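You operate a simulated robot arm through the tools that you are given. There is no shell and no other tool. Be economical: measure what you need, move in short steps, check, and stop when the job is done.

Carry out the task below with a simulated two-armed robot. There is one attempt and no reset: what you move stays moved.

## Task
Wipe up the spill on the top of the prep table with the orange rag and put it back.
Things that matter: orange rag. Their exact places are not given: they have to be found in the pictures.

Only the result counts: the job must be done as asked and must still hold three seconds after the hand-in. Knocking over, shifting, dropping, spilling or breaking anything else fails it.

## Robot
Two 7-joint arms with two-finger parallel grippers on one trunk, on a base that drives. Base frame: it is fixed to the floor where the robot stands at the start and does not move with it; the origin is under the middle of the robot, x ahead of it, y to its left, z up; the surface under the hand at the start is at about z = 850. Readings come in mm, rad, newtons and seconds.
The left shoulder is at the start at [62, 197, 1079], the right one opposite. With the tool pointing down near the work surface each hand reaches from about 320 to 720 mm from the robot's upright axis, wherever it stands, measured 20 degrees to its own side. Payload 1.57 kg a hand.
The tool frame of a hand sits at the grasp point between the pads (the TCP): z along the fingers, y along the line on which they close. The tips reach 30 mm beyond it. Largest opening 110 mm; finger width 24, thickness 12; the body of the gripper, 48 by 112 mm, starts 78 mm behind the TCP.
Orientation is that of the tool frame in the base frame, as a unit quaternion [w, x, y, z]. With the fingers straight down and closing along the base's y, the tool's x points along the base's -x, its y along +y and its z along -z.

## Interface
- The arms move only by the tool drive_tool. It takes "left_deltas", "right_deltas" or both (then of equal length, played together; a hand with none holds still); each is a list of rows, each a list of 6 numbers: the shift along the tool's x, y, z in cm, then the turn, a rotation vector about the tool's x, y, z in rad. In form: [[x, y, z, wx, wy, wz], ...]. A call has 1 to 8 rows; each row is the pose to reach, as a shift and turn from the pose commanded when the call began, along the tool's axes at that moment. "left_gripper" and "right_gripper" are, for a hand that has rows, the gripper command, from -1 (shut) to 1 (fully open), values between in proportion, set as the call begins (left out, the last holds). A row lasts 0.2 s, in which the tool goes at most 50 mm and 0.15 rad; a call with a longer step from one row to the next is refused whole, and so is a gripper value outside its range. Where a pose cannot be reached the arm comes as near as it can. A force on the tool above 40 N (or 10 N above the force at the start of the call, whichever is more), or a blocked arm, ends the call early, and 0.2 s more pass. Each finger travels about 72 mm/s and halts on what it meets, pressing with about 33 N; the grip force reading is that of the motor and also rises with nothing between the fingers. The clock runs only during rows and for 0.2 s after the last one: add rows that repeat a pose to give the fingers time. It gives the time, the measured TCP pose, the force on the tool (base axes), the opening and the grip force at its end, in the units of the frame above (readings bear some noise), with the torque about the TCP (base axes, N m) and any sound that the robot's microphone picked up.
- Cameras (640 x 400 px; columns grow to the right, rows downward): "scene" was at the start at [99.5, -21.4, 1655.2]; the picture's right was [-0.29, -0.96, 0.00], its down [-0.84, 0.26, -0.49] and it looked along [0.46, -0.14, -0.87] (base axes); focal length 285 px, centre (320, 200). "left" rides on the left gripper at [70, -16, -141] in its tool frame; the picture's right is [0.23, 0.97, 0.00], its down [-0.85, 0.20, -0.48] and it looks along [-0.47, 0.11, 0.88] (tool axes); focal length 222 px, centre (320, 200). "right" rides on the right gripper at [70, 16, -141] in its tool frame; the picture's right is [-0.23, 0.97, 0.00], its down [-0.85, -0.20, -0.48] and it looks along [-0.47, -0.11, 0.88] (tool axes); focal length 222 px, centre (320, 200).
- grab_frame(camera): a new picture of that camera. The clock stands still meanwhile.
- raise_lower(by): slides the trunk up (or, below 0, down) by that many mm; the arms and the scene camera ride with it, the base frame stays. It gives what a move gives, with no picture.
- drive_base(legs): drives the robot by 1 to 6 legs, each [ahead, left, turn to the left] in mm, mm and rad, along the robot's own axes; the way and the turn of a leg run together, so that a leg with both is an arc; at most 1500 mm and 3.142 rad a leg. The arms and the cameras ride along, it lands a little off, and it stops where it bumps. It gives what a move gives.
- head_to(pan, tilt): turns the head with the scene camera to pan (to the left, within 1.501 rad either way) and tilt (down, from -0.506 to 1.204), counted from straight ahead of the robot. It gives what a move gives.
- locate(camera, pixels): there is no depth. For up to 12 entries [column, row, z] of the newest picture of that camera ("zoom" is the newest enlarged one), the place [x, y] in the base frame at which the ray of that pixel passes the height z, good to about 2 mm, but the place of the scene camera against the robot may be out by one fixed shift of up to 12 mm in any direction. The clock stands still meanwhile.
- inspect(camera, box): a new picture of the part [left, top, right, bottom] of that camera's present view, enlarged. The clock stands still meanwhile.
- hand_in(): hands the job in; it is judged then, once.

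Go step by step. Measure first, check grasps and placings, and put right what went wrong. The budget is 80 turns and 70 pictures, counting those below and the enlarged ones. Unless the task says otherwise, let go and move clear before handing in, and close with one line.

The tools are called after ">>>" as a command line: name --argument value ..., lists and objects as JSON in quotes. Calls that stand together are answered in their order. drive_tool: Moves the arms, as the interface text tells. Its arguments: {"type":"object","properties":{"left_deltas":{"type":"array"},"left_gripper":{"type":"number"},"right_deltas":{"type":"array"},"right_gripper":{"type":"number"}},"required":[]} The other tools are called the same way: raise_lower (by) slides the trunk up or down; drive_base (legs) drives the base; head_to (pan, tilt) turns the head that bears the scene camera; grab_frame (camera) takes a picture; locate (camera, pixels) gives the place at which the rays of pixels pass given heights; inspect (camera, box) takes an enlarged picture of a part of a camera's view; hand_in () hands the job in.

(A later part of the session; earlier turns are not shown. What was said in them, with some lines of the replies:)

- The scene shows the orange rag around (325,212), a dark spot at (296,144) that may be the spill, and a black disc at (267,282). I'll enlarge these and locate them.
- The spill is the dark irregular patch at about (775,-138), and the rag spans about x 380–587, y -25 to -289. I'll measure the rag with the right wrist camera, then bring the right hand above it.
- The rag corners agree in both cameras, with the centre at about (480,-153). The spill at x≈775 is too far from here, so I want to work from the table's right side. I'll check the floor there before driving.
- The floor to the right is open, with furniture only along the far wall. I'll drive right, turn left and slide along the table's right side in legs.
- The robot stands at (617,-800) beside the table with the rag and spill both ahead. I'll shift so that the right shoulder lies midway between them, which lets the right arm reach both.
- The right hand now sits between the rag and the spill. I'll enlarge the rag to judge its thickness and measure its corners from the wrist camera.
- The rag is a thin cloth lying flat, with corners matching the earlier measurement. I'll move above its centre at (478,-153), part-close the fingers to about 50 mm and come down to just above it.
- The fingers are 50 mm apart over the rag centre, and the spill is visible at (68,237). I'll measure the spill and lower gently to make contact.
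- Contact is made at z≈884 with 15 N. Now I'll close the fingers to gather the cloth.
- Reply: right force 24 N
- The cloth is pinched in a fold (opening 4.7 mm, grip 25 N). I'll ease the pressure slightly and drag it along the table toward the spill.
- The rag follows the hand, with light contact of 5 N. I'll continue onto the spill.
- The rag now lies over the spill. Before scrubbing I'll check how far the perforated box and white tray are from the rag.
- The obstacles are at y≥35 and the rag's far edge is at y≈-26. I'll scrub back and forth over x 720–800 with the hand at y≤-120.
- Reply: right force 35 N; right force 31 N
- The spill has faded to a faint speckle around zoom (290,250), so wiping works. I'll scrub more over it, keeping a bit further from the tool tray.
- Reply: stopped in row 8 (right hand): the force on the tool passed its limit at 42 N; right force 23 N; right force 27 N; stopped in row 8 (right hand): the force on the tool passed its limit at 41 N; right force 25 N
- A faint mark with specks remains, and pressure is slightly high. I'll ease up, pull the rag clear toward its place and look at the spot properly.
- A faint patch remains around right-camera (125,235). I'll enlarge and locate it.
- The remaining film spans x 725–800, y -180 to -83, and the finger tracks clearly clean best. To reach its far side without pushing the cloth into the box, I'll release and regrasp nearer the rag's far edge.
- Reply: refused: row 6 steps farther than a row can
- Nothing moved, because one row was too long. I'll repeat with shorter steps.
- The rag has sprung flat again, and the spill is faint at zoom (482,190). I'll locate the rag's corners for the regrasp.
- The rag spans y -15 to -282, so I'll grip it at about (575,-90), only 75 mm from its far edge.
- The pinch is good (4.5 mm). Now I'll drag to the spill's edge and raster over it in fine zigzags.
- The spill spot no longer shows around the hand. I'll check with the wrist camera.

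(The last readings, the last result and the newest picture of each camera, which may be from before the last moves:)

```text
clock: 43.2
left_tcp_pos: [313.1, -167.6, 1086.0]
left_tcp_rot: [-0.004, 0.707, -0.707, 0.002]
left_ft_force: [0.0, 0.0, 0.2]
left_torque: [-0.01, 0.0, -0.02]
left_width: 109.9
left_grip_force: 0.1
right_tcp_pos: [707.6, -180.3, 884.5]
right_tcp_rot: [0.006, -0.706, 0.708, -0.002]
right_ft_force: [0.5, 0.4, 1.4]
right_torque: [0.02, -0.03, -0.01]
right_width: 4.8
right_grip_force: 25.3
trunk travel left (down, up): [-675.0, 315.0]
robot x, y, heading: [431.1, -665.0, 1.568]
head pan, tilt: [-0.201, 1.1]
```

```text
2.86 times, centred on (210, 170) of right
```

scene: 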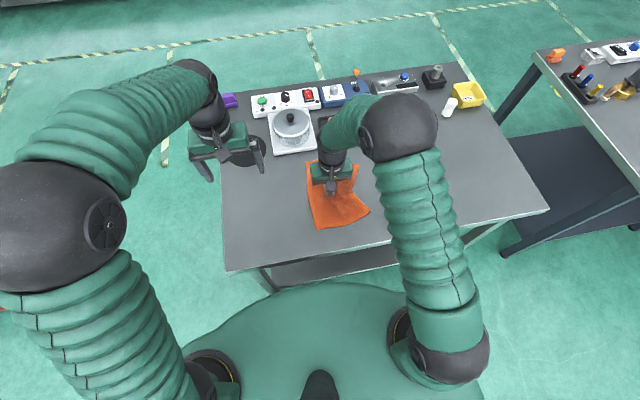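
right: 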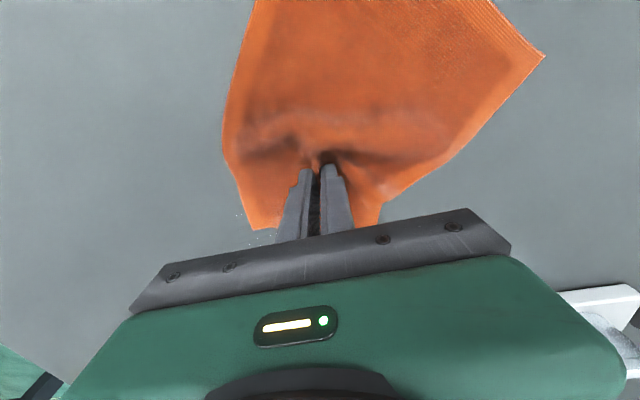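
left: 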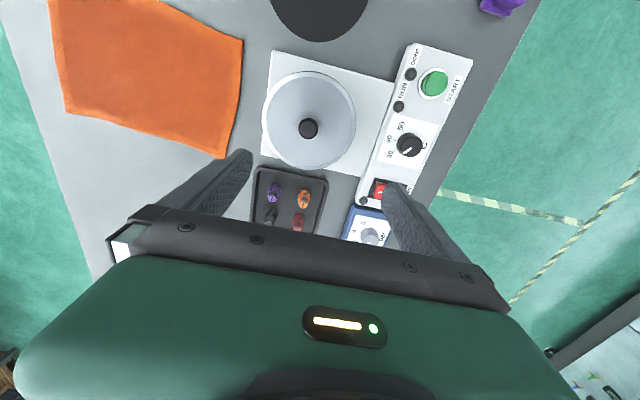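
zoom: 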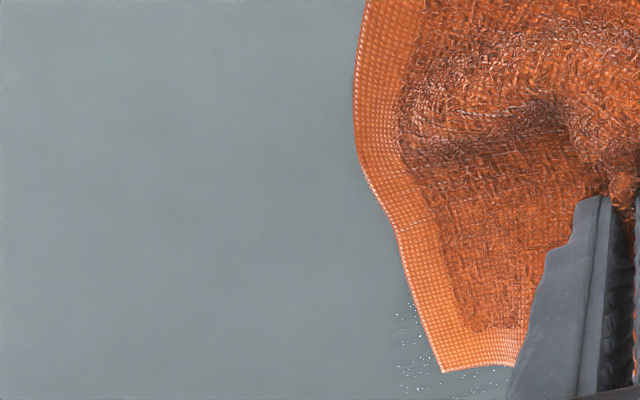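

Some traces remain by the fingers at (260,230). I'll pull the rag back toward its place so the whole spot can be seen.

>>> drive_tool --right_deltas '[[0, 3.5, 0, 0, 0, 0], [0, 7, 0, 0, 0, 0], [0, 10.5, 0, 0, 0, 0], [0, 14, 0, 0, 0, 0]]'

>>> grab_frame --camera "right"

>>> inspect --camera "right" --box '[60, 190, 240, 310]'

```text
clock: 44.2
left_tcp_pos: [319.9, -169.0, 1087.2]
left_tcp_rot: [0.002, -0.706, 0.708, 0.0]
left_ft_force: [0.1, 0.7, -0.1]
left_torque: [0.01, 0.02, -0.01]
left_width: 110.3
left_grip_force: 0.1
right_tcp_pos: [572.9, -175.9, 884.2]
right_tcp_rot: [0.004, -0.707, 0.708, 0.002]
right_ft_force: [-3.0, 1.4, 12.0]
right_torque: [0.03, 0.1, -0.03]
right_width: 4.9
right_grip_force: 25.3
trunk travel left (down, up): [-675.0, 315.0]
robot x, y, heading: [434.4, -658.0, 1.571]
head pan, tilt: [-0.201, 1.1]
```

```text
35 pictures are left
```

right: 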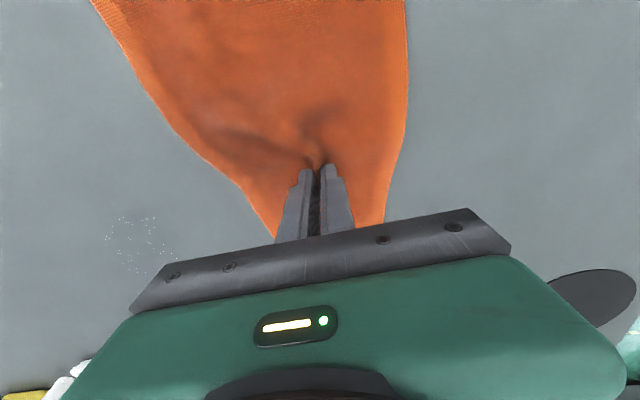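

```text
3.33 times, centred on (150, 250) of right
```

zoom: 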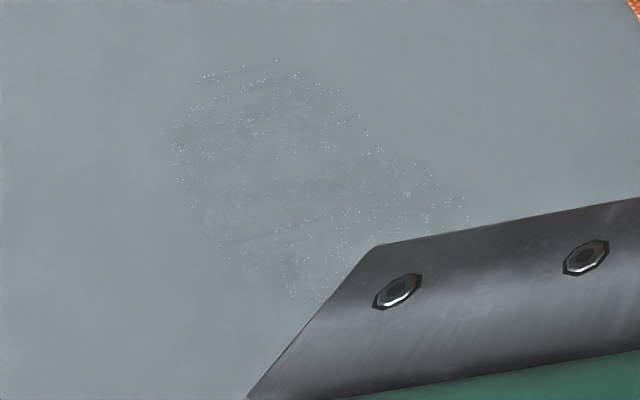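

Only a very faint film with specks is left. I'll do another dense raster, starting at y≈-190 and working toward -85.

>>> drive_tool --right_deltas '[[0.4, -3.5, 0.05, 0, 0, 0], [0.8, -7, 0.1, 0, 0, 0], [1.2, -10.5, 0.1, 0, 0, 0], [1.4, -14, 0.1, 0, 0, 0]]'

>>> drive_tool --right_deltas '[[-0.6, -4.7, 0, 0, 0, 0], [-1.0, -9.5, 0, 0, 0, 0], [-1.6, -4.7, 0, 0, 0, 0], [-2.0, 0, 0, 0, 0, 0], [-2.6, -4.7, 0, 0, 0, 0], [-3.0, -9.5, 0, 0, 0, 0], [-3.6, -4.7, 0, 0, 0, 0], [-4.0, 0, 0, 0, 0, 0]]'

>>> drive_tool --right_deltas '[[-0.6, -4.7, 0, 0, 0, 0], [-1.2, -9.5, 0, 0, 0, 0], [-1.8, -4.7, 0, 0, 0, 0], [-2.4, 0, 0, 0, 0, 0], [-3.2, -4.7, 0, 0, 0, 0], [-3.8, -9.5, 0, 0, 0, 0], [-4.6, -4.7, 0, 0, 0, 0], [-5.4, 0, 0, 0, 0, 0]]'

>>> drive_tool --right_deltas '[[0, -4.7, 0, 0, 0, 0], [0.6, -9.5, 0, 0, 0, 0], [1.8, -4.7, 0, 0, 0, 0], [3, 0, 0, 0, 0, 0], [4.2, -4.7, 0, 0, 0, 0], [5.4, -9.5, 0, 0, 0, 0], [6.6, -4.7, 0, 0, 0, 0], [7.8, 0, 0, 0, 0, 0]]'

>>> inspect --camera "scene" --box '[320, 95, 480, 225]'

```text
clock: 45.3
left_tcp_pos: [322.4, -170.4, 1089.9]
left_tcp_rot: [0.003, -0.707, 0.707, 0.002]
left_ft_force: [-0.2, -0.1, 0.2]
left_torque: [-0.02, 0.02, -0.01]
left_width: 109.8
left_grip_force: 0.1
right_tcp_pos: [714.7, -190.5, 882.5]
right_tcp_rot: [0.006, -0.706, 0.708, 0.004]
right_ft_force: [-7.5, -3.4, 29.4]
right_torque: [-0.17, 0.29, -0.05]
right_width: 4.7
right_grip_force: 25.7
trunk travel left (down, up): [-675.0, 315.0]
robot x, y, heading: [432.1, -663.9, 1.57]
head pan, tilt: [-0.201, 1.1]
stopped in row 4 (right hand): the force on the tool passed its limit at 43 N (the readings are from after the stop); the commanded pose is now the measured one
```

```text
clock: 46.2
left_tcp_pos: [324.1, -171.0, 1089.0]
left_tcp_rot: [0.002, -0.707, 0.707, 0.001]
left_ft_force: [-1.2, -0.8, 0.1]
left_torque: [-0.01, -0.01, 0.0]
left_width: 110.1
left_grip_force: 0.0
right_tcp_pos: [763.8, -172.0, 883.3]
right_tcp_rot: [0.01, -0.705, 0.71, 0.002]
right_ft_force: [4.1, -2.8, 17.4]
right_torque: [-0.14, -0.12, 0.0]
right_width: 4.9
right_grip_force: 25.1
trunk travel left (down, up): [-675.0, 315.0]
robot x, y, heading: [430.6, -659.6, 1.57]
head pan, tilt: [-0.201, 1.1]
stopped in row 4 (right hand): the force on the tool passed its limit at 43 N (the readings are from after the stop); the commanded pose is now the measured one
```

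```text
clock: 48.0
left_tcp_pos: [315.5, -169.4, 1088.3]
left_tcp_rot: [0.004, -0.707, 0.708, 0.0]
left_ft_force: [-0.3, 0.4, -1.5]
left_torque: [-0.02, -0.05, 0.01]
left_width: 109.8
left_grip_force: 0.1
right_tcp_pos: [756.4, -122.7, 882.8]
right_tcp_rot: [0.011, -0.705, 0.709, 0.001]
right_ft_force: [9.0, -2.1, 29.6]
right_torque: [-0.06, -0.3, 0.0]
right_width: 4.9
right_grip_force: 25.1
trunk travel left (down, up): [-675.0, 315.0]
robot x, y, heading: [430.7, -662.1, 1.57]
head pan, tilt: [-0.201, 1.1]
```

```text
clock: 48.8
left_tcp_pos: [322.9, -169.5, 1087.1]
left_tcp_rot: [0.0, -0.706, 0.708, 0.001]
left_ft_force: [-0.3, -0.1, -0.3]
left_torque: [0.02, -0.03, -0.03]
left_width: 110.0
left_grip_force: 0.1
right_tcp_pos: [827.3, -132.0, 883.5]
right_tcp_rot: [0.014, -0.704, 0.71, 0.001]
right_ft_force: [3.9, -2.5, 11.5]
right_torque: [-0.04, -0.07, 0.01]
right_width: 4.6
right_grip_force: 25.1
trunk travel left (down, up): [-675.0, 315.0]
robot x, y, heading: [434.3, -660.9, 1.567]
head pan, tilt: [-0.201, 1.1]
stopped in row 4 (right hand): the force on the tool passed its limit at 43 N (the readings are from after the stop); the commanded pose is now the measured one
```

```text
3.08 times, centred on (400, 160) of scene
```

zoom: 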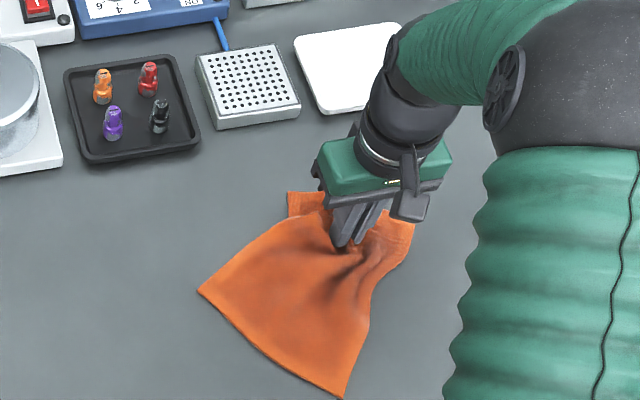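

The hand is now at (827,-132), past the spill. I'll ease the pressure slightly and sweep back in zigzags through the far part too.

>>> drive_tool --right_deltas '[[-1, 2, -0.08, 0, 0, 0], [-2, 6, -0.08, 0, 0, 0], [-2.5, 10, -0.08, 0, 0, 0], [-3.5, 6, -0.08, 0, 0, 0], [-4.5, 2, -0.08, 0, 0, 0], [-4.5, 6, -0.08, 0, 0, 0], [-4.5, 10, -0.08, 0, 0, 0], [-1.5, 12, -0.08, 0, 0, 0]]'

>>> drive_tool --right_deltas '[[1, -4.5, 0, 0, 0, 0], [1.5, -9, 0, 0, 0, 0], [3.5, -9, 0, 0, 0, 0], [4.0, -4.5, 0, 0, 0, 0], [4.5, 0, 0, 0, 0, 0], [4.5, 4, 0, 0, 0, 0], [4.5, 8, 0, 0, 0, 0], [4.5, 12, 0, 0, 0, 0]]'

>>> grab_frame --camera "right"

>>> inspect --camera "right" --box '[60, 190, 240, 310]'

```text
clock: 50.6
left_tcp_pos: [322.0, -170.6, 1088.7]
left_tcp_rot: [0.003, -0.706, 0.708, 0.001]
left_ft_force: [0.1, -0.2, 0.2]
left_torque: [0.06, 0.0, 0.0]
left_width: 110.1
left_grip_force: 0.0
right_tcp_pos: [701.6, -120.0, 884.5]
right_tcp_rot: [0.014, -0.705, 0.71, 0.002]
right_ft_force: [-1.7, 0.6, 4.7]
right_torque: [0.06, 0.07, 0.01]
right_width: 4.6
right_grip_force: 25.2
trunk travel left (down, up): [-675.0, 315.0]
robot x, y, heading: [435.4, -660.9, 1.57]
head pan, tilt: [-0.201, 1.1]
```

```text
clock: 52.1
left_tcp_pos: [323.7, -171.8, 1088.8]
left_tcp_rot: [0.002, -0.706, 0.709, 0.001]
left_ft_force: [-0.2, -0.1, -0.5]
left_torque: [-0.01, 0.01, -0.01]
left_width: 110.0
left_grip_force: 0.0
right_tcp_pos: [645.6, -162.5, 882.7]
right_tcp_rot: [0.017, -0.703, 0.711, 0.002]
right_ft_force: [0.8, -8.3, 26.8]
right_torque: [-0.34, 0.05, 0.04]
right_width: 4.8
right_grip_force: 25.5
trunk travel left (down, up): [-675.0, 315.0]
robot x, y, heading: [434.0, -663.9, 1.572]
head pan, tilt: [-0.201, 1.1]
stopped in row 7 (right hand): the force on the tool passed its limit at 43 N (the readings are from after the stop); the commanded pose is now the measured one
```

```text
32 pictures are left
```

right: 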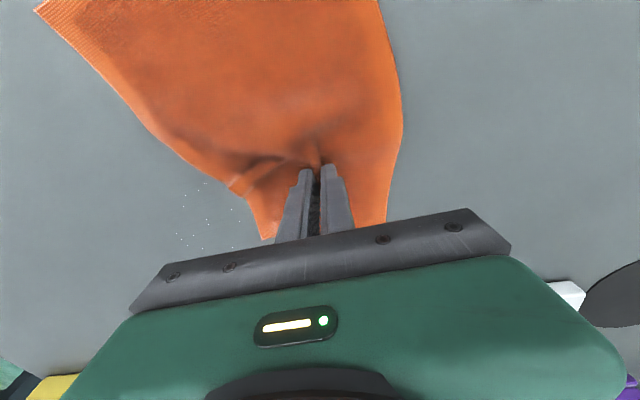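

```text
3.33 times, centred on (150, 250) of right
```

zoom: 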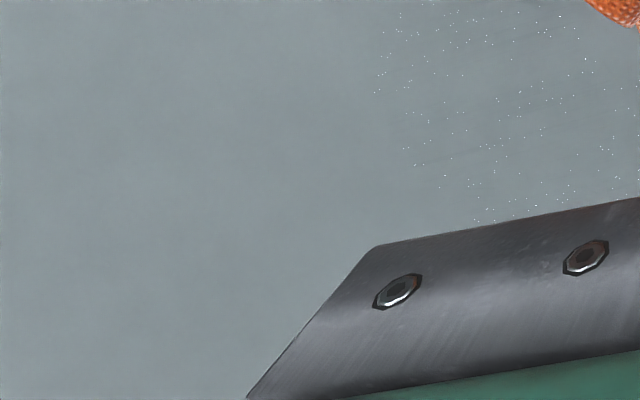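

Only scattered specks remain. I'll level the tool, ease up and make one more full raster.

>>> drive_tool --right_deltas '[[0, 0, -0.15, -0.021, 0.027, -0.011], [2.0, -4, -0.12, -0.021, 0.027, -0.011], [2.0, -8, -0.12, -0.021, 0.027, -0.011], [2.0, -12, -0.12, -0.021, 0.027, -0.011], [2.0, -16, -0.1, -0.021, 0.027, -0.011], [1.3, -12, -0.1, -0.021, 0.027, -0.011], [0.6, -8, -0.1, -0.021, 0.027, -0.011]]'

>>> drive_tool --right_deltas '[[-0.6, -4.2, 0, 0, 0, 0], [-1.2, -8.5, 0, 0, 0, 0], [-1.8, -4.2, 0, 0, 0, 0], [-2.4, 0, 0, 0, 0, 0], [-3.0, -4.2, 0, 0, 0, 0], [-3.6, -8.5, 0, 0, 0, 0], [-4.2, -4.2, 0, 0, 0, 0], [-4.8, 0, 0, 0, 0, 0]]'

>>> drive_tool --right_deltas '[[-0.6, -4.2, 0, 0, 0, 0], [-1.4, -8.5, 0, 0, 0, 0], [-2.2, -4.2, 0, 0, 0, 0], [-2.6, 0, 0, 0, 0, 0], [0, 3, 0, 0, 0, 0], [3, 6, 0, 0, 0, 0], [6, 9, 0, 0, 0, 0], [7, 13, 0, 0, 0, 0]]'

>>> grab_frame --camera "right"

```text
clock: 53.7
left_tcp_pos: [323.2, -168.6, 1086.9]
left_tcp_rot: [0.001, -0.706, 0.708, 0.001]
left_ft_force: [-0.5, -0.5, -0.3]
left_torque: [-0.01, -0.01, -0.01]
left_width: 109.9
left_grip_force: 0.1
right_tcp_pos: [723.1, -168.5, 883.7]
right_tcp_rot: [0.002, 0.708, -0.706, 0.002]
right_ft_force: [-0.1, 0.1, 0.7]
right_torque: [-0.02, -0.03, -0.03]
right_width: 4.7
right_grip_force: 25.2
trunk travel left (down, up): [-675.0, 315.0]
robot x, y, heading: [433.1, -661.0, 1.571]
head pan, tilt: [-0.201, 1.1]
```

```text
clock: 55.5
left_tcp_pos: [318.8, -168.4, 1087.9]
left_tcp_rot: [0.002, -0.707, 0.707, -0.001]
left_ft_force: [-0.8, -0.1, 0.0]
left_torque: [0.0, -0.04, -0.02]
left_width: 110.3
left_grip_force: 0.0
right_tcp_pos: [721.7, -116.4, 884.7]
right_tcp_rot: [0.001, 0.708, -0.706, 0.002]
right_ft_force: [0.8, 0.0, 1.4]
right_torque: [-0.03, -0.05, 0.0]
right_width: 4.7
right_grip_force: 25.3
trunk travel left (down, up): [-675.0, 315.0]
robot x, y, heading: [434.8, -660.3, 1.564]
head pan, tilt: [-0.201, 1.1]
```

```text
clock: 57.3
left_tcp_pos: [322.3, -170.5, 1089.6]
left_tcp_rot: [0.002, -0.706, 0.708, 0.001]
left_ft_force: [-0.4, -1.0, 0.0]
left_torque: [-0.01, -0.02, 0.0]
left_width: 109.8
left_grip_force: 0.0
right_tcp_pos: [592.7, -190.2, 882.8]
right_tcp_rot: [0.001, 0.708, -0.706, 0.0]
right_ft_force: [3.6, 0.4, 11.9]
right_torque: [0.03, -0.14, -0.03]
right_width: 4.3
right_grip_force: 25.3
trunk travel left (down, up): [-675.0, 315.0]
robot x, y, heading: [434.2, -662.4, 1.57]
head pan, tilt: [-0.201, 1.1]
```

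```text
30 pictures are left
```

right: 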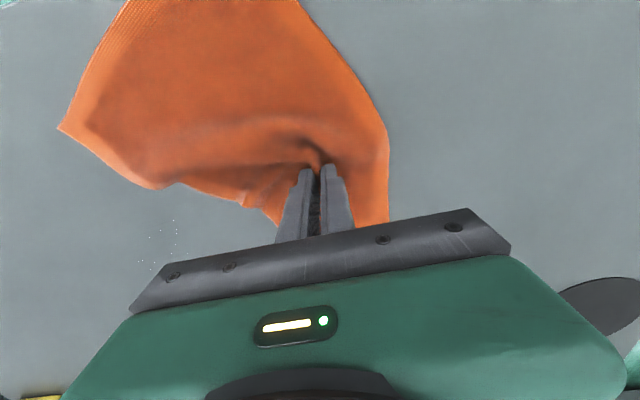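

The film looks nearly gone, with a few specks at (160,240). I'll drag the rag further back and inspect the bare spot.

>>> drive_tool --right_deltas '[[0, 3.5, -0.1, 0, 0, 0], [0, 7, -0.1, 0, 0, 0], [0, 10.5, -0.1, 0, 0, 0]]'

>>> grab_frame --camera "right"

>>> inspect --camera "right" --box '[20, 170, 180, 290]'

>>> grab_frame --camera "scene"

```text
clock: 58.1
left_tcp_pos: [322.2, -169.1, 1087.8]
left_tcp_rot: [0.002, -0.706, 0.709, 0.001]
left_ft_force: [-0.9, 0.3, 0.1]
left_torque: [0.02, -0.01, 0.0]
left_width: 110.0
left_grip_force: 0.1
right_tcp_pos: [490.3, -190.5, 883.9]
right_tcp_rot: [0.001, 0.709, -0.705, 0.002]
right_ft_force: [1.5, 0.5, 4.5]
right_torque: [0.0, -0.06, -0.01]
right_width: 4.9
right_grip_force: 25.2
trunk travel left (down, up): [-675.0, 315.0]
robot x, y, heading: [436.0, -662.1, 1.572]
head pan, tilt: [-0.201, 1.1]
```

```text
29 pictures are left
```

right: 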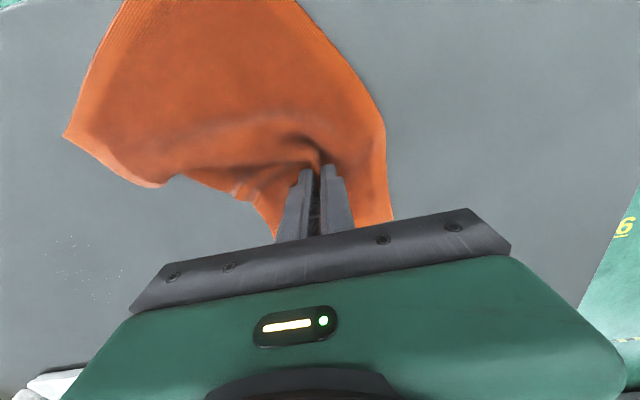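

```text
3.33 times, centred on (100, 230) of right
```

zoom: 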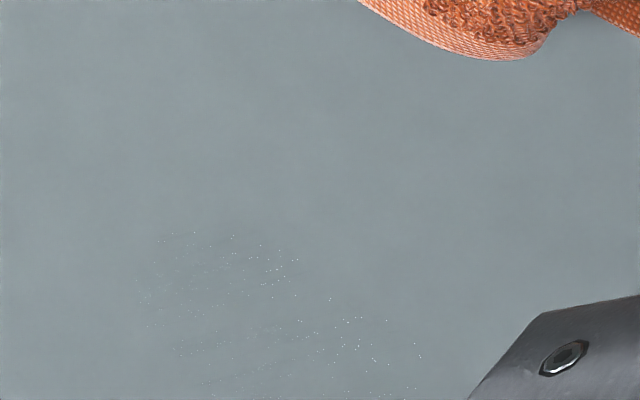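

```text
27 pictures are left
```

scene: 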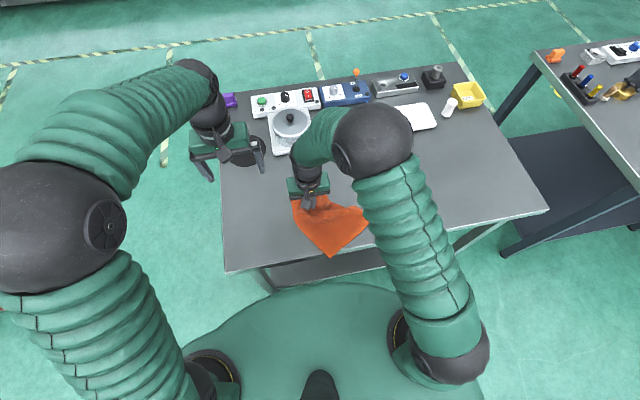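

The film is essentially gone, with only sparse specks. I'll locate those for one last thorough pass.

>>> locate --camera "right" --pixels '[[57, 241, 850], [88, 235, 850], [55, 258, 850], [112, 268, 850], [124, 270, 850], [85, 290, 850], [105, 300, 850]]'

>>> drive_tool --right_deltas '[[0.5, -4.5, 0, 0, 0, 0], [0, -9, 0, 0, 0, 0], [-0.5, -13.5, 0, 0, 0, 0], [-0.5, -18, 0, 0, 0, 0], [-0.5, -22, 0, 0, 0, 0], [-0.5, -26.5, 0.1, 0, 0, 0], [-0.5, -31, 0.1, 0, 0, 0]]'

>>> drive_tool --right_deltas '[[-0.5, 4.2, 0.05, 0, 0, 0], [-1, 8.5, 0.05, 0, 0, 0], [-1.5, 4.2, 0.05, 0, 0, 0], [-2, 0, 0.05, 0, 0, 0], [-2.5, 4.2, 0.05, 0, 0, 0], [-3, 8.5, 0.05, 0, 0, 0], [-3.5, 4.2, 0.05, 0, 0, 0], [-4, 0, 0.05, 0, 0, 0]]'

>>> drive_tool --right_deltas '[[-0.5, 4.2, 0, 0, 0, 0], [-1, 8.5, 0, 0, 0, 0], [-1.5, 4.2, 0, 0, 0, 0], [-2, 0, 0, 0, 0, 0], [-2.5, 4.2, 0, 0, 0, 0], [-3, 8.5, 0, 0, 0, 0], [-3.5, 4.2, 0, 0, 0, 0], [-4.5, 0, 0, 0, 0, 0]]'

>>> drive_tool --right_deltas '[[-0.8, 4.2, 0, 0, 0, 0], [-1.5, 8.5, 0, 0, 0, 0], [1, 6, 0, 0, 0, 0], [3.5, 3, 0, 0, 0, 0], [6, 2, 0, 0, 0, 0], [8, 5, 0, 0, 0, 0], [8, 9, 0, 0, 0, 0], [8, 12, 0, 0, 0, 0]]'

>>> grab_frame --camera "scene"

```text
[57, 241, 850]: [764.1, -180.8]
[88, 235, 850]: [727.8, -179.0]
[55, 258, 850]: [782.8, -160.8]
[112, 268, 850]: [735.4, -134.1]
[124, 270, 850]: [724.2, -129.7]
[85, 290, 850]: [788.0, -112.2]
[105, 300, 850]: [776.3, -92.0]
```

```text
clock: 59.7
left_tcp_pos: [328.0, -169.7, 1089.1]
left_tcp_rot: [0.001, -0.705, 0.709, 0.003]
left_ft_force: [0.4, -0.1, 0.2]
left_torque: [-0.02, 0.03, 0.0]
left_width: 110.1
left_grip_force: 0.1
right_tcp_pos: [802.7, -183.8, 883.2]
right_tcp_rot: [0.004, 0.708, -0.706, 0.0]
right_ft_force: [-1.7, -0.2, 5.5]
right_torque: [0.01, 0.07, 0.0]
right_width: 4.9
right_grip_force: 25.1
trunk travel left (down, up): [-675.0, 315.0]
robot x, y, heading: [434.2, -659.9, 1.573]
head pan, tilt: [-0.201, 1.1]
```

```text
clock: 61.5
left_tcp_pos: [331.5, -168.5, 1090.6]
left_tcp_rot: [-0.001, -0.705, 0.709, 0.003]
left_ft_force: [0.3, -0.2, -0.4]
left_torque: [0.01, 0.05, -0.01]
left_width: 109.9
left_grip_force: 0.1
right_tcp_pos: [804.5, -141.9, 882.0]
right_tcp_rot: [0.002, 0.708, -0.706, -0.002]
right_ft_force: [-3.9, 0.9, 12.3]
right_torque: [0.03, 0.12, -0.01]
right_width: 4.7
right_grip_force: 24.9
trunk travel left (down, up): [-675.0, 315.0]
robot x, y, heading: [436.6, -662.9, 1.571]
head pan, tilt: [-0.201, 1.1]
```

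```text
clock: 63.3
left_tcp_pos: [329.5, -171.5, 1091.6]
left_tcp_rot: [0.001, -0.706, 0.709, 0.003]
left_ft_force: [0.8, -0.6, -0.3]
left_torque: [0.0, 0.06, -0.02]
left_width: 110.0
left_grip_force: 0.1
right_tcp_pos: [803.2, -95.2, 882.9]
right_tcp_rot: [0.002, 0.709, -0.705, -0.003]
right_ft_force: [-6.1, 1.7, 19.8]
right_torque: [0.03, 0.23, -0.01]
right_width: 4.8
right_grip_force: 25.4
trunk travel left (down, up): [-675.0, 315.0]
robot x, y, heading: [434.8, -665.2, 1.571]
head pan, tilt: [-0.201, 1.1]
```

```text
clock: 65.1
left_tcp_pos: [324.8, -171.0, 1089.4]
left_tcp_rot: [0.001, -0.706, 0.708, 0.001]
left_ft_force: [0.5, 0.1, -0.1]
left_torque: [0.02, 0.0, -0.02]
left_width: 109.9
left_grip_force: 0.1
right_tcp_pos: [679.9, -180.0, 883.5]
right_tcp_rot: [0.002, 0.708, -0.706, 0.001]
right_ft_force: [8.2, 0.2, 27.9]
right_torque: [0.01, -0.27, -0.03]
right_width: 4.9
right_grip_force: 25.4
trunk travel left (down, up): [-675.0, 315.0]
robot x, y, heading: [435.9, -662.5, 1.566]
head pan, tilt: [-0.201, 1.1]
```

```text
26 pictures are left
```

scene: 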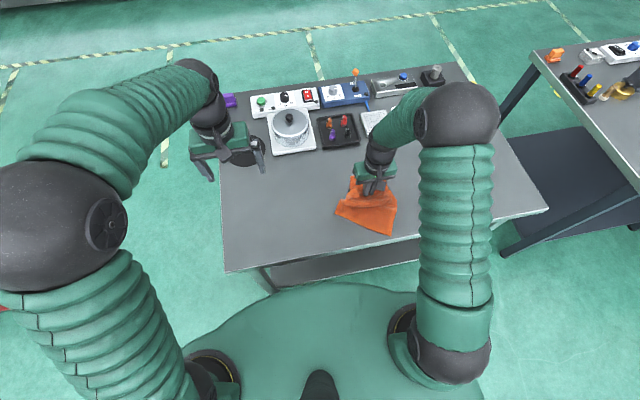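

The wiping is done. I'll ease up and drag the rag back in a diagonal arc so that it trails toward its original orientation, then look.

>>> drive_tool --right_deltas '[[0, 2.5, -0.15, 0, 0, 0], [0, 6.5, -0.15, 0, 0, 0], [-0.5, 10.5, -0.15, 0, 0, 0], [-2, 14, -0.15, 0, 0, 0], [-4.5, 17, -0.15, 0, 0, 0], [-7.5, 19, -0.15, 0, 0, 0], [-9.2, 19.5, -0.15, 0, 0, 0]]'

>>> drive_tool --right_deltas '[[0, 0, 0, 0, 0, 0], [0, 0, 0, 0, 0, 0], [0, 0, -1, 0, 0, 0], [0, 0, -4, 0, 0, 0], [2, -1, -7, 0, 0, 0], [4, -4, -10, 0, 0, 0], [6, -7, -13, 0, 0, 0], [8, -10, -16, 0, 0, 0]]' --right_gripper 0.0

>>> grab_frame --camera "scene"

>>> grab_frame --camera "right"

```text
clock: 66.7
left_tcp_pos: [325.0, -168.5, 1089.1]
left_tcp_rot: [0.001, -0.706, 0.708, 0.001]
left_ft_force: [-0.6, -0.5, 0.1]
left_torque: [-0.02, 0.0, -0.02]
left_width: 110.2
left_grip_force: 0.0
right_tcp_pos: [483.5, -87.3, 884.0]
right_tcp_rot: [0.002, 0.708, -0.706, 0.001]
right_ft_force: [-0.3, -1.6, 3.0]
right_torque: [-0.08, -0.03, 0.0]
right_width: 4.8
right_grip_force: 25.3
trunk travel left (down, up): [-675.0, 315.0]
robot x, y, heading: [432.7, -660.3, 1.565]
head pan, tilt: [-0.201, 1.1]
```

```text
clock: 68.5
left_tcp_pos: [326.0, -170.7, 1089.8]
left_tcp_rot: [0.002, -0.707, 0.707, 0.002]
left_ft_force: [0.1, -0.6, -0.2]
left_torque: [0.01, 0.01, 0.0]
left_width: 110.0
left_grip_force: 0.0
right_tcp_pos: [585.7, -171.7, 1045.5]
right_tcp_rot: [0.001, 0.708, -0.706, 0.0]
right_ft_force: [0.0, -0.1, 0.2]
right_torque: [0.01, 0.03, 0.03]
right_width: 55.0
right_grip_force: 0.0
trunk travel left (down, up): [-675.0, 315.0]
robot x, y, heading: [433.4, -661.1, 1.57]
head pan, tilt: [-0.201, 1.1]
```

```text
25 pictures are left
```

scene: 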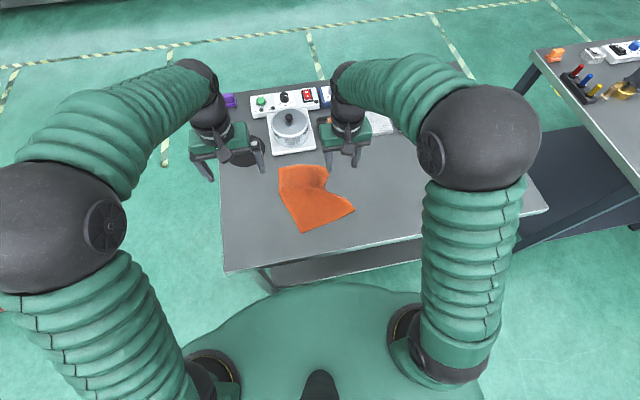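

```text
24 pictures are left
```

right: 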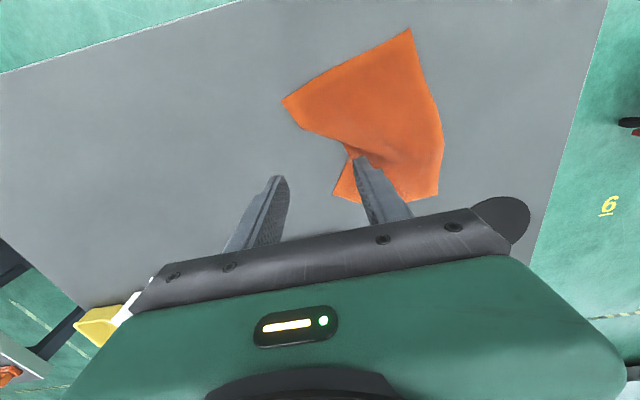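

The rag is back near its place but bent, with its near part swung to the right. I'll measure its outline and check the spill spot.

>>> locate --camera "scene" --pixels '[[279, 167, 850], [327, 166, 850], [322, 190, 850], [355, 209, 850], [303, 233, 850], [280, 185, 850]]'

>>> inspect --camera "scene" --box '[260, 140, 420, 240]'

```text
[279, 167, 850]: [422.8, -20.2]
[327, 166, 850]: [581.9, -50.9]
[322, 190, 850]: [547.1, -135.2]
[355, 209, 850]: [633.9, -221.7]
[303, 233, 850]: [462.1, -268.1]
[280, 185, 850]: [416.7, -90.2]
```

```text
4.00 times, centred on (340, 190) of scene
```

zoom: 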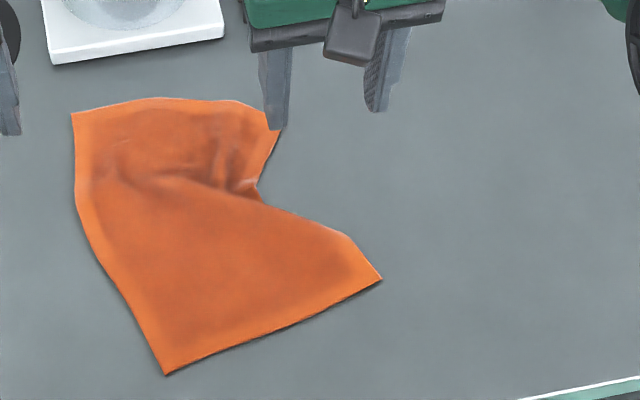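

The table where the spill was now looks clean. The rag's far corners are back at (423,-20) and (582,-51), but its near edge is swung about +80 mm in x and rotated 22°. I'll grip near that edge at (536,-201) with the hand turned to match, then swing it back.

>>> drive_tool --right_deltas '[[0.8, 1.3, 3.5, 0, 0, -0.1], [1.6, 2.6, 7, 0, 0, -0.2], [2.4, 4, 10.5, 0, 0, -0.26], [2.9, 5, 14, 0, 0, -0.26], [2.9, 5, 15.6, 0, 0, -0.26], [2.9, 5, 16.3, 0, 0, -0.26], [2.9, 5, 16.3, 0, 0, -0.26]]' --right_gripper -0.2

>>> drive_tool --right_deltas '[[0, 0, 0, 0, 0, 0], [0, 0, 0, 0, 0, 0], [0, 0, 0, 0, 0, 0], [0, 0, 0, 0, 0, 0]]' --right_gripper -1

>>> inspect --camera "scene" --box '[260, 140, 420, 240]'

```text
clock: 70.1
left_tcp_pos: [324.0, -171.8, 1089.5]
left_tcp_rot: [0.002, -0.706, 0.708, 0.001]
left_ft_force: [-0.7, -0.2, 0.6]
left_torque: [-0.02, 0.01, 0.01]
left_width: 110.1
left_grip_force: 0.0
right_tcp_pos: [538.1, -197.0, 884.6]
right_tcp_rot: [-0.001, 0.793, -0.609, -0.001]
right_ft_force: [0.9, -0.4, 36.6]
right_torque: [0.56, -0.87, 0.05]
right_width: 44.8
right_grip_force: 0.3
trunk travel left (down, up): [-675.0, 315.0]
robot x, y, heading: [431.3, -661.4, 1.567]
head pan, tilt: [-0.201, 1.1]
```

```text
clock: 70.6
left_tcp_pos: [330.0, -171.0, 1089.4]
left_tcp_rot: [0.0, -0.706, 0.708, 0.002]
left_ft_force: [-0.1, -0.1, 0.3]
left_torque: [0.01, 0.04, -0.01]
left_width: 110.0
left_grip_force: 0.2
right_tcp_pos: [544.7, -195.3, 885.6]
right_tcp_rot: [-0.002, 0.792, -0.611, -0.003]
right_ft_force: [10.4, -1.5, 31.6]
right_torque: [0.28, -0.43, -0.13]
right_width: 7.1
right_grip_force: 16.0
trunk travel left (down, up): [-675.0, 315.0]
robot x, y, heading: [434.4, -659.2, 1.57]
head pan, tilt: [-0.201, 1.1]
stopped in row 2 (right hand): the force on the tool passed its limit at 49 N (the readings are from after the stop); the commanded pose is now the measured one
```

```text
4.00 times, centred on (340, 190) of scene
```

zoom: 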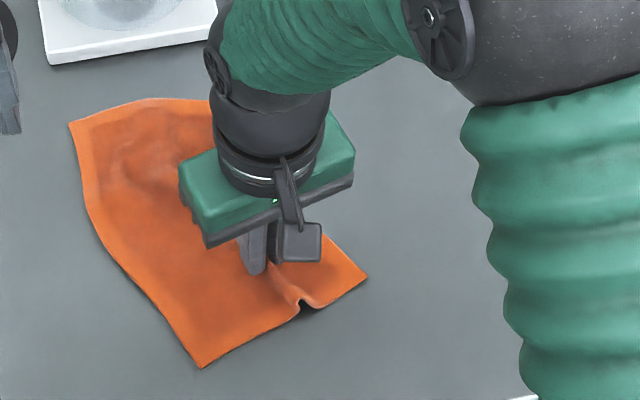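

The fingers have nearly closed on the cloth. I'll lift 2 mm, finish closing, then swing the near edge back by (-65,-31) mm with a 0.39 rad turn.

>>> drive_tool --right_deltas '[[0, 0, -0.15, 0, 0, 0], [0, 0, -0.2, 0, 0, 0], [0, 0, -0.2, 0, 0, 0], [0.3, 1.8, -0.2, 0, 0, 0.1], [0.6, 3.6, -0.2, 0, 0, 0.2], [0.9, 5.4, -0.2, 0, 0, 0.3], [1.3, 7.1, -0.2, 0, 0, 0.39]]' --right_gripper -1

>>> inspect --camera "scene" --box '[260, 140, 420, 240]'

```text
clock: 72.2
left_tcp_pos: [325.4, -168.6, 1088.6]
left_tcp_rot: [0.001, -0.706, 0.709, 0.002]
left_ft_force: [0.0, 0.3, 0.1]
left_torque: [-0.02, -0.02, 0.0]
left_width: 110.1
left_grip_force: 0.1
right_tcp_pos: [473.7, -226.9, 886.2]
right_tcp_rot: [0.001, -0.66, 0.751, 0.001]
right_ft_force: [3.9, 1.7, 11.5]
right_torque: [0.14, -0.21, 0.05]
right_width: 4.9
right_grip_force: 25.8
trunk travel left (down, up): [-675.0, 315.0]
robot x, y, heading: [435.0, -663.8, 1.567]
head pan, tilt: [-0.201, 1.1]
```

```text
4.00 times, centred on (340, 190) of scene
```

zoom: 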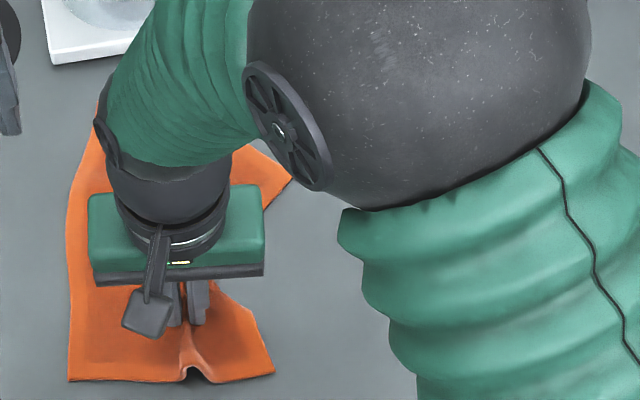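

The near edge has swung back. I'll release, lift clear to the right and look at the result.

>>> drive_tool --right_deltas '[[0, 0, 0, 0, 0, 0], [0, 0, 0, 0, 0, 0], [0, 0, -1, 0, 0, 0], [0, 0, -5, 0, 0, 0], [0, -2, -9, 0, 0, 0], [-1, -5, -12, 0, 0, 0], [-2, -8, -15, 0, 0, 0], [-3, -12, -16, 0, 0, 0]]' --right_gripper 0.0

>>> inspect --camera "scene" --box '[260, 140, 420, 240]'

```text
clock: 74.0
left_tcp_pos: [328.1, -169.4, 1089.2]
left_tcp_rot: [0.0, -0.706, 0.708, 0.001]
left_ft_force: [0.2, 1.0, 0.3]
left_torque: [0.04, 0.02, 0.02]
left_width: 110.2
left_grip_force: 0.1
right_tcp_pos: [598.8, -213.9, 1044.2]
right_tcp_rot: [0.0, -0.66, 0.751, 0.002]
right_ft_force: [0.6, 0.7, 0.2]
right_torque: [0.01, 0.0, 0.03]
right_width: 55.0
right_grip_force: 0.0
trunk travel left (down, up): [-675.0, 315.0]
robot x, y, heading: [432.5, -662.5, 1.569]
head pan, tilt: [-0.201, 1.1]
```

```text
4.00 times, centred on (340, 190) of scene
```

zoom: 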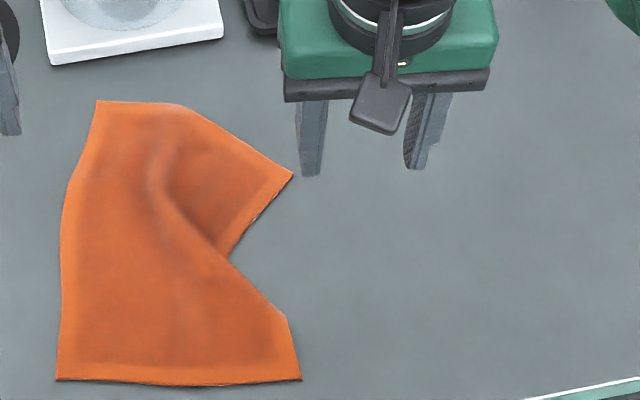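

The near edge matches the original (zoom (56,380)–(301,380) versus (72,385)–(315,365)). The far-right corner is at (293,175) instead of (277,90), so I'll pull that corner back out.

>>> locate --camera "zoom" --pixels '[[293, 175, 850], [277, 90, 850], [97, 100, 850], [60, 103, 850], [230, 257, 850], [258, 177, 850], [56, 380, 850], [301, 380, 850], [248, 120, 850]]'

>>> grab_frame --camera "right"

```text
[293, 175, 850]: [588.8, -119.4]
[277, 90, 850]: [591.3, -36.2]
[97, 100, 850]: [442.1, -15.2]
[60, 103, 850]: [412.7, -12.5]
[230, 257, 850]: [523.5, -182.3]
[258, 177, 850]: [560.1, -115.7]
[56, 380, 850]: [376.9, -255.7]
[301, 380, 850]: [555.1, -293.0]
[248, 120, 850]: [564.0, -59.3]
```

```text
19 pictures are left
```

right: 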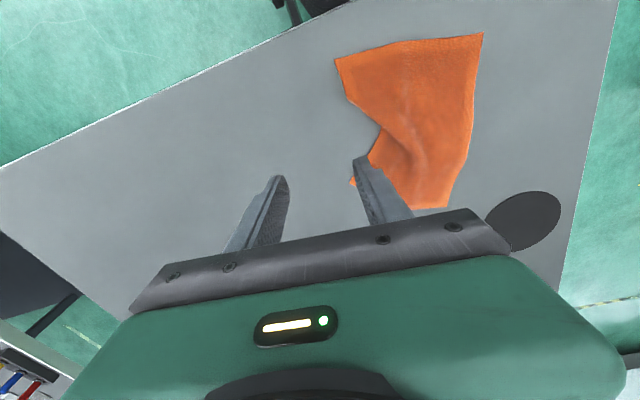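

I'll grip about (531,-115), aligned with the far edge, then pull it +56 mm in y while turning it back 0.485 rad.

>>> drive_tool --right_deltas '[[-2, 1.8, 2, 0, 0, 0.13], [-4.2, 3.6, 4.5, 0, 0, 0.26], [-6.4, 5.6, 7.5, 0, 0, 0.38], [-8.4, 7.4, 10.5, 0, 0, 0.485], [-8.9, 8.0, 14, 0, 0, 0.485], [-8.9, 8.0, 15.5, 0, 0, 0.485], [-8.9, 8.0, 15.9, 0, 0, 0.485]]' --right_gripper -0.25

>>> grab_frame --camera "scene"

```text
clock: 75.6
left_tcp_pos: [326.4, -168.4, 1087.8]
left_tcp_rot: [0.001, -0.705, 0.709, 0.002]
left_ft_force: [-0.3, 0.2, -0.7]
left_torque: [0.03, 0.01, -0.01]
left_width: 110.0
left_grip_force: 0.0
right_tcp_pos: [531.1, -112.9, 886.4]
right_tcp_rot: [0.0, -0.459, 0.888, 0.001]
right_ft_force: [-0.6, 0.2, 0.5]
right_torque: [0.01, 0.0, 0.03]
right_width: 41.3
right_grip_force: 0.0
trunk travel left (down, up): [-675.0, 315.0]
robot x, y, heading: [431.2, -661.7, 1.57]
head pan, tilt: [-0.201, 1.1]
```

```text
18 pictures are left
```

scene: 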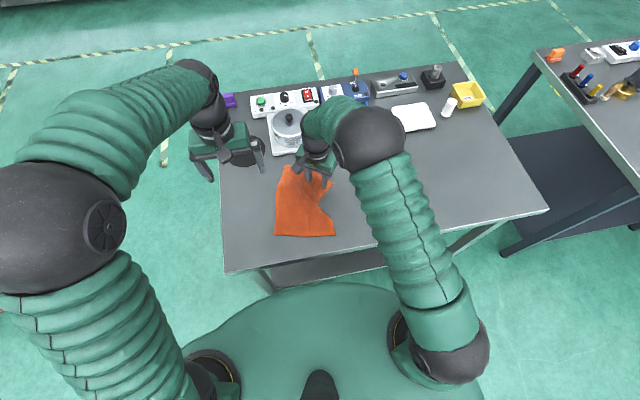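

The hand is correctly placed and turned, just above the cloth. Lowering 2 mm and closing.

>>> drive_tool --right_deltas '[[0, 0, 0.25, 0, 0, 0], [0, 0, 0.25, 0, 0, 0]]'

>>> drive_tool --right_deltas '[[0, 0, 0, 0, 0, 0], [0, 0, 0, 0, 0, 0], [0, 0, 0, 0, 0, 0], [0, 0, 0, 0, 0, 0]]' --right_gripper -1

```text
clock: 76.2
left_tcp_pos: [324.7, -169.7, 1088.3]
left_tcp_rot: [0.0, -0.706, 0.708, 0.001]
left_ft_force: [0.0, 0.4, 0.2]
left_torque: [-0.02, 0.0, -0.01]
left_width: 110.0
left_grip_force: 0.1
right_tcp_pos: [530.2, -113.7, 884.0]
right_tcp_rot: [0.001, -0.46, 0.888, 0.001]
right_ft_force: [0.4, -0.8, 2.1]
right_torque: [-0.02, 0.02, -0.03]
right_width: 41.2
right_grip_force: 0.1
trunk travel left (down, up): [-675.0, 315.0]
robot x, y, heading: [435.0, -659.3, 1.569]
head pan, tilt: [-0.201, 1.1]
```

```text
clock: 77.2
left_tcp_pos: [325.6, -168.8, 1089.9]
left_tcp_rot: [0.001, -0.706, 0.708, 0.001]
left_ft_force: [0.2, -0.5, -0.4]
left_torque: [0.02, -0.01, 0.04]
left_width: 110.2
left_grip_force: 0.1
right_tcp_pos: [530.9, -112.1, 884.4]
right_tcp_rot: [0.001, -0.46, 0.888, 0.001]
right_ft_force: [0.5, -0.6, 2.0]
right_torque: [0.0, -0.01, 0.01]
right_width: 4.6
right_grip_force: 25.2
trunk travel left (down, up): [-675.0, 315.0]
robot x, y, heading: [434.3, -660.9, 1.569]
head pan, tilt: [-0.201, 1.1]
```

The cloth is pinched (4.6 mm). Now I'll pull it outward and turn it back.

>>> drive_tool --right_deltas '[[-1.2, 0.7, 0, 0, 0, -0.1], [-2.5, 1.5, 0, 0, 0, -0.2], [-3.7, 2.2, 0, 0, 0, -0.32], [-5.0, 2.95, 0, 0, 0, -0.43], [-5.0, 2.95, 0, 0, 0, -0.485]]'

>>> drive_tool --right_deltas '[[0, 0, 0, 0, 0, 0], [0, 0, 0, 0, 0, 0], [0, 0, -1, 0, 0, 0], [0, 0, -5, 0, 0, 0], [0, -2, -9, 0, 0, 0], [0.5, -5, -12, 0, 0, 0], [1, -8, -15, 0, 0, 0], [1, -12, -16, 0, 0, 0]]' --right_gripper 0.0

>>> inspect --camera "scene" --box '[260, 140, 420, 240]'

```text
clock: 78.4
left_tcp_pos: [325.6, -169.4, 1089.2]
left_tcp_rot: [0.001, -0.706, 0.708, 0.002]
left_ft_force: [-0.2, -0.2, -0.3]
left_torque: [0.03, 0.01, 0.01]
left_width: 109.9
left_grip_force: 0.0
right_tcp_pos: [535.3, -54.7, 883.4]
right_tcp_rot: [0.001, -0.66, 0.751, 0.001]
right_ft_force: [-0.4, -1.1, 4.7]
right_torque: [-0.01, 0.04, -0.11]
right_width: 4.6
right_grip_force: 25.1
trunk travel left (down, up): [-675.0, 315.0]
robot x, y, heading: [434.3, -661.9, 1.568]
head pan, tilt: [-0.201, 1.1]
```

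```text
clock: 80.2
left_tcp_pos: [328.0, -170.1, 1088.9]
left_tcp_rot: [0.001, -0.706, 0.708, 0.003]
left_ft_force: [-0.2, 0.2, -0.8]
left_torque: [0.01, 0.02, 0.01]
left_width: 109.9
left_grip_force: 0.0
right_tcp_pos: [654.7, -83.7, 1042.5]
right_tcp_rot: [-0.001, -0.66, 0.751, 0.001]
right_ft_force: [-0.2, 0.2, -0.1]
right_torque: [0.03, 0.0, 0.01]
right_width: 55.2
right_grip_force: 0.0
trunk travel left (down, up): [-675.0, 315.0]
robot x, y, heading: [436.7, -660.0, 1.573]
head pan, tilt: [-0.201, 1.1]
```

```text
4.00 times, centred on (340, 190) of scene
```

zoom: 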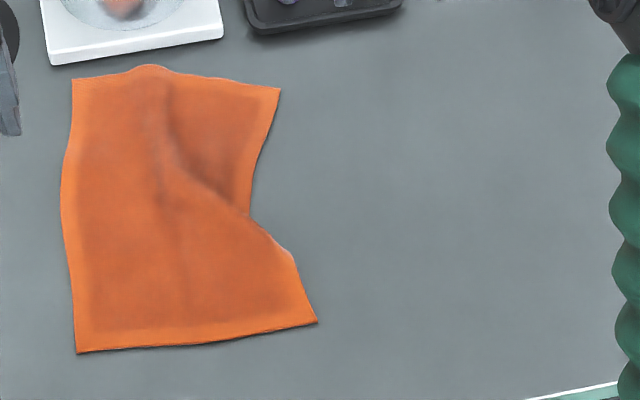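

The rag is almost in its original outline, with the near edge about 30 mm too far in. One more gentle pull on the near side will straighten it, so I'll locate the grip point.

>>> locate --camera "zoom" --pixels '[[225, 300, 850], [72, 78, 850], [280, 88, 850], [317, 322, 850], [77, 353, 850], [60, 103, 850], [277, 90, 850], [315, 365, 850], [72, 385, 850]]'

```text
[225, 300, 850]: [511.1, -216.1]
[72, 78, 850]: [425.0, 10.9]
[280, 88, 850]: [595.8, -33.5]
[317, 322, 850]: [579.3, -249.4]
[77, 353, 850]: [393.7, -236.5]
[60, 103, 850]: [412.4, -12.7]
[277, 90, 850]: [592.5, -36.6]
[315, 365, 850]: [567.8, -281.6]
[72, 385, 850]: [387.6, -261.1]
```

Gripping at (511,-216) and pulling by (-9,-31) mm.

>>> drive_tool --right_deltas '[[3, 2.5, 1, 0, 0, 0], [6, 5, 2, 0, 0, 0], [9, 7.5, 4, 0, 0, 0], [12, 10, 6, 0, 0, 0], [14.9, 12.6, 8, 0, 0, 0], [14.9, 12.6, 12, 0, 0, 0], [14.9, 12.6, 15, 0, 0, 0], [14.9, 12.6, 15.8, 0, 0, 0]]' --right_gripper -0.35

>>> drive_tool --right_deltas '[[0, 0, 0, 0, 0, 0], [0, 0, 0, 0, 0, 0], [0, 0, 0, 0, 0, 0], [0, 0, 0, 0, 0, 0]]' --right_gripper -1

```text
clock: 82.0
left_tcp_pos: [325.7, -169.0, 1089.1]
left_tcp_rot: [0.001, -0.707, 0.708, 0.001]
left_ft_force: [-0.5, 0.2, -0.4]
left_torque: [0.02, -0.02, -0.03]
left_width: 110.0
left_grip_force: 0.1
right_tcp_pos: [509.0, -210.8, 884.2]
right_tcp_rot: [0.001, -0.659, 0.752, 0.001]
right_ft_force: [1.3, 0.3, 2.7]
right_torque: [0.03, -0.02, -0.01]
right_width: 35.6
right_grip_force: 0.1
trunk travel left (down, up): [-675.0, 315.0]
robot x, y, heading: [433.6, -661.0, 1.57]
head pan, tilt: [-0.201, 1.1]
```

```text
clock: 83.0
left_tcp_pos: [325.3, -168.9, 1088.0]
left_tcp_rot: [0.001, -0.706, 0.708, 0.001]
left_ft_force: [0.0, 0.3, 0.1]
left_torque: [0.0, 0.0, -0.02]
left_width: 109.9
left_grip_force: 0.1
right_tcp_pos: [508.2, -212.0, 884.8]
right_tcp_rot: [0.001, -0.659, 0.752, 0.001]
right_ft_force: [-0.7, -0.1, 2.9]
right_torque: [0.0, -0.01, 0.05]
right_width: 4.5
right_grip_force: 25.4
trunk travel left (down, up): [-675.0, 315.0]
robot x, y, heading: [435.4, -661.4, 1.568]
head pan, tilt: [-0.201, 1.1]
```

It's gripped. I'll pull, release and lift clear.

>>> drive_tool --right_deltas '[[1.2, 0.2, 0, 0, 0, 0], [2.4, 0.35, 0, 0, 0, 0], [3.5, 0.5, 0, 0, 0, 0], [3.5, 0.5, 0, 0, 0, 0]]'

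>>> drive_tool --right_deltas '[[0, 0, 0, 0, 0, 0], [0, 0, 0, 0, 0, 0], [0, 0, -1, 0, 0, 0], [0, 0, -5, 0, 0, 0], [-1, -2, -9, 0, 0, 0], [-3, -5, -12, 0, 0, 0], [-5, -8, -15, 0, 0, 0], [-7, -12, -16, 0, 0, 0]]' --right_gripper 0.0

>>> inspect --camera "scene" --box '[260, 140, 420, 240]'

>>> grab_frame --camera "right"

```text
clock: 84.0
left_tcp_pos: [325.0, -169.2, 1088.8]
left_tcp_rot: [0.001, -0.706, 0.708, 0.0]
left_ft_force: [0.4, -0.3, 0.0]
left_torque: [0.0, 0.03, -0.02]
left_width: 110.0
left_grip_force: 0.0
right_tcp_pos: [499.0, -246.0, 885.4]
right_tcp_rot: [0.001, -0.659, 0.752, 0.0]
right_ft_force: [1.4, 0.7, 0.3]
right_torque: [-0.01, 0.01, 0.05]
right_width: 4.5
right_grip_force: 25.3
trunk travel left (down, up): [-675.0, 315.0]
robot x, y, heading: [433.8, -661.1, 1.572]
head pan, tilt: [-0.201, 1.1]
```

```text
clock: 85.8
left_tcp_pos: [327.5, -167.2, 1090.1]
left_tcp_rot: [0.001, -0.706, 0.708, 0.001]
left_ft_force: [-0.1, -0.3, 0.3]
left_torque: [0.0, 0.03, 0.0]
left_width: 110.0
left_grip_force: 0.0
right_tcp_pos: [629.7, -195.7, 1044.5]
right_tcp_rot: [0.0, -0.66, 0.752, 0.002]
right_ft_force: [1.5, -0.1, -0.2]
right_torque: [-0.01, 0.07, 0.0]
right_width: 55.0
right_grip_force: 0.0
trunk travel left (down, up): [-675.0, 315.0]
robot x, y, heading: [433.8, -661.1, 1.567]
head pan, tilt: [-0.201, 1.1]
```

```text
4.00 times, centred on (340, 190) of scene
```

zoom: 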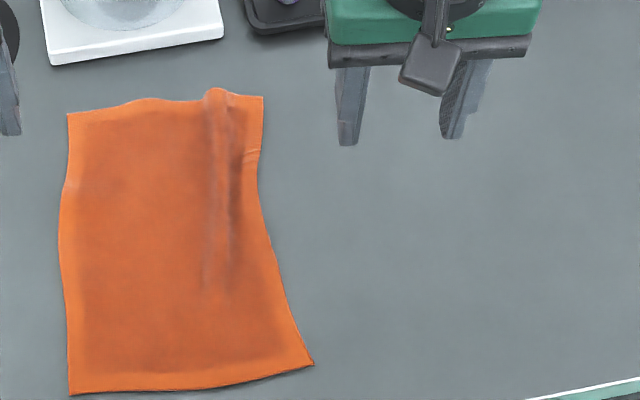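

```text
15 pictures are left
```

right: 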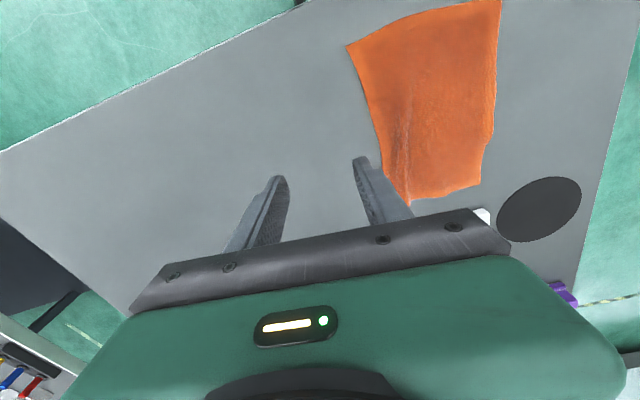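

The rag now lies flat with its corners within about 10 mm of the original. I'll check the spill spot one last time and that nothing else moved.

>>> inspect --camera "scene" --box '[360, 150, 440, 200]'

>>> grab_frame --camera "scene"

>>> inspect --camera "right" --box '[120, 110, 300, 260]'

```text
8.00 times, centred on (400, 175) of scene
```

zoom: 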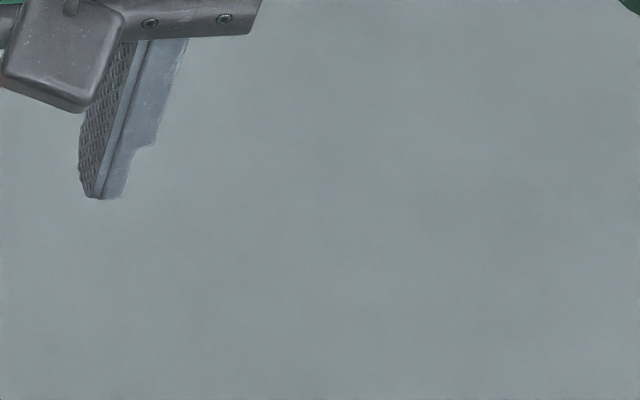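

```text
13 pictures are left
```

scene: 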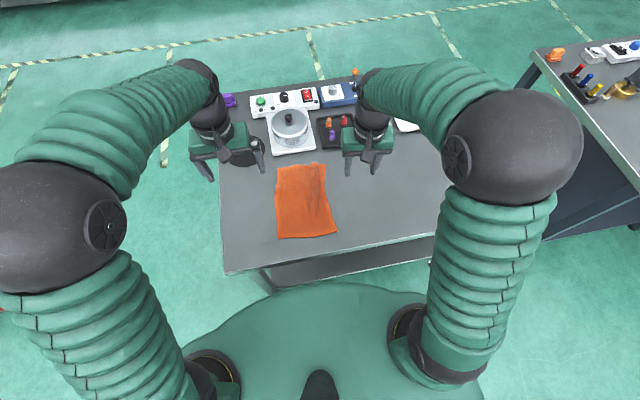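

```text
2.67 times, centred on (210, 185) of right
```

zoom: 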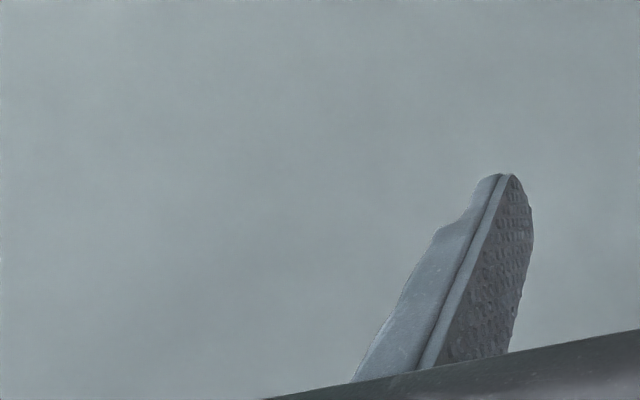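

The table around scene (390,177) is clean, the rag lies flat at its original place, the grippers are empty and clear, and everything else I can see stands where it was. I'm handing in.

>>> hand_in

```text
The job is handed in.
```

The spill no longer shows in the pictures, and the orange rag is lying flat back in its place, with its corners within about 10 mm of where they started.
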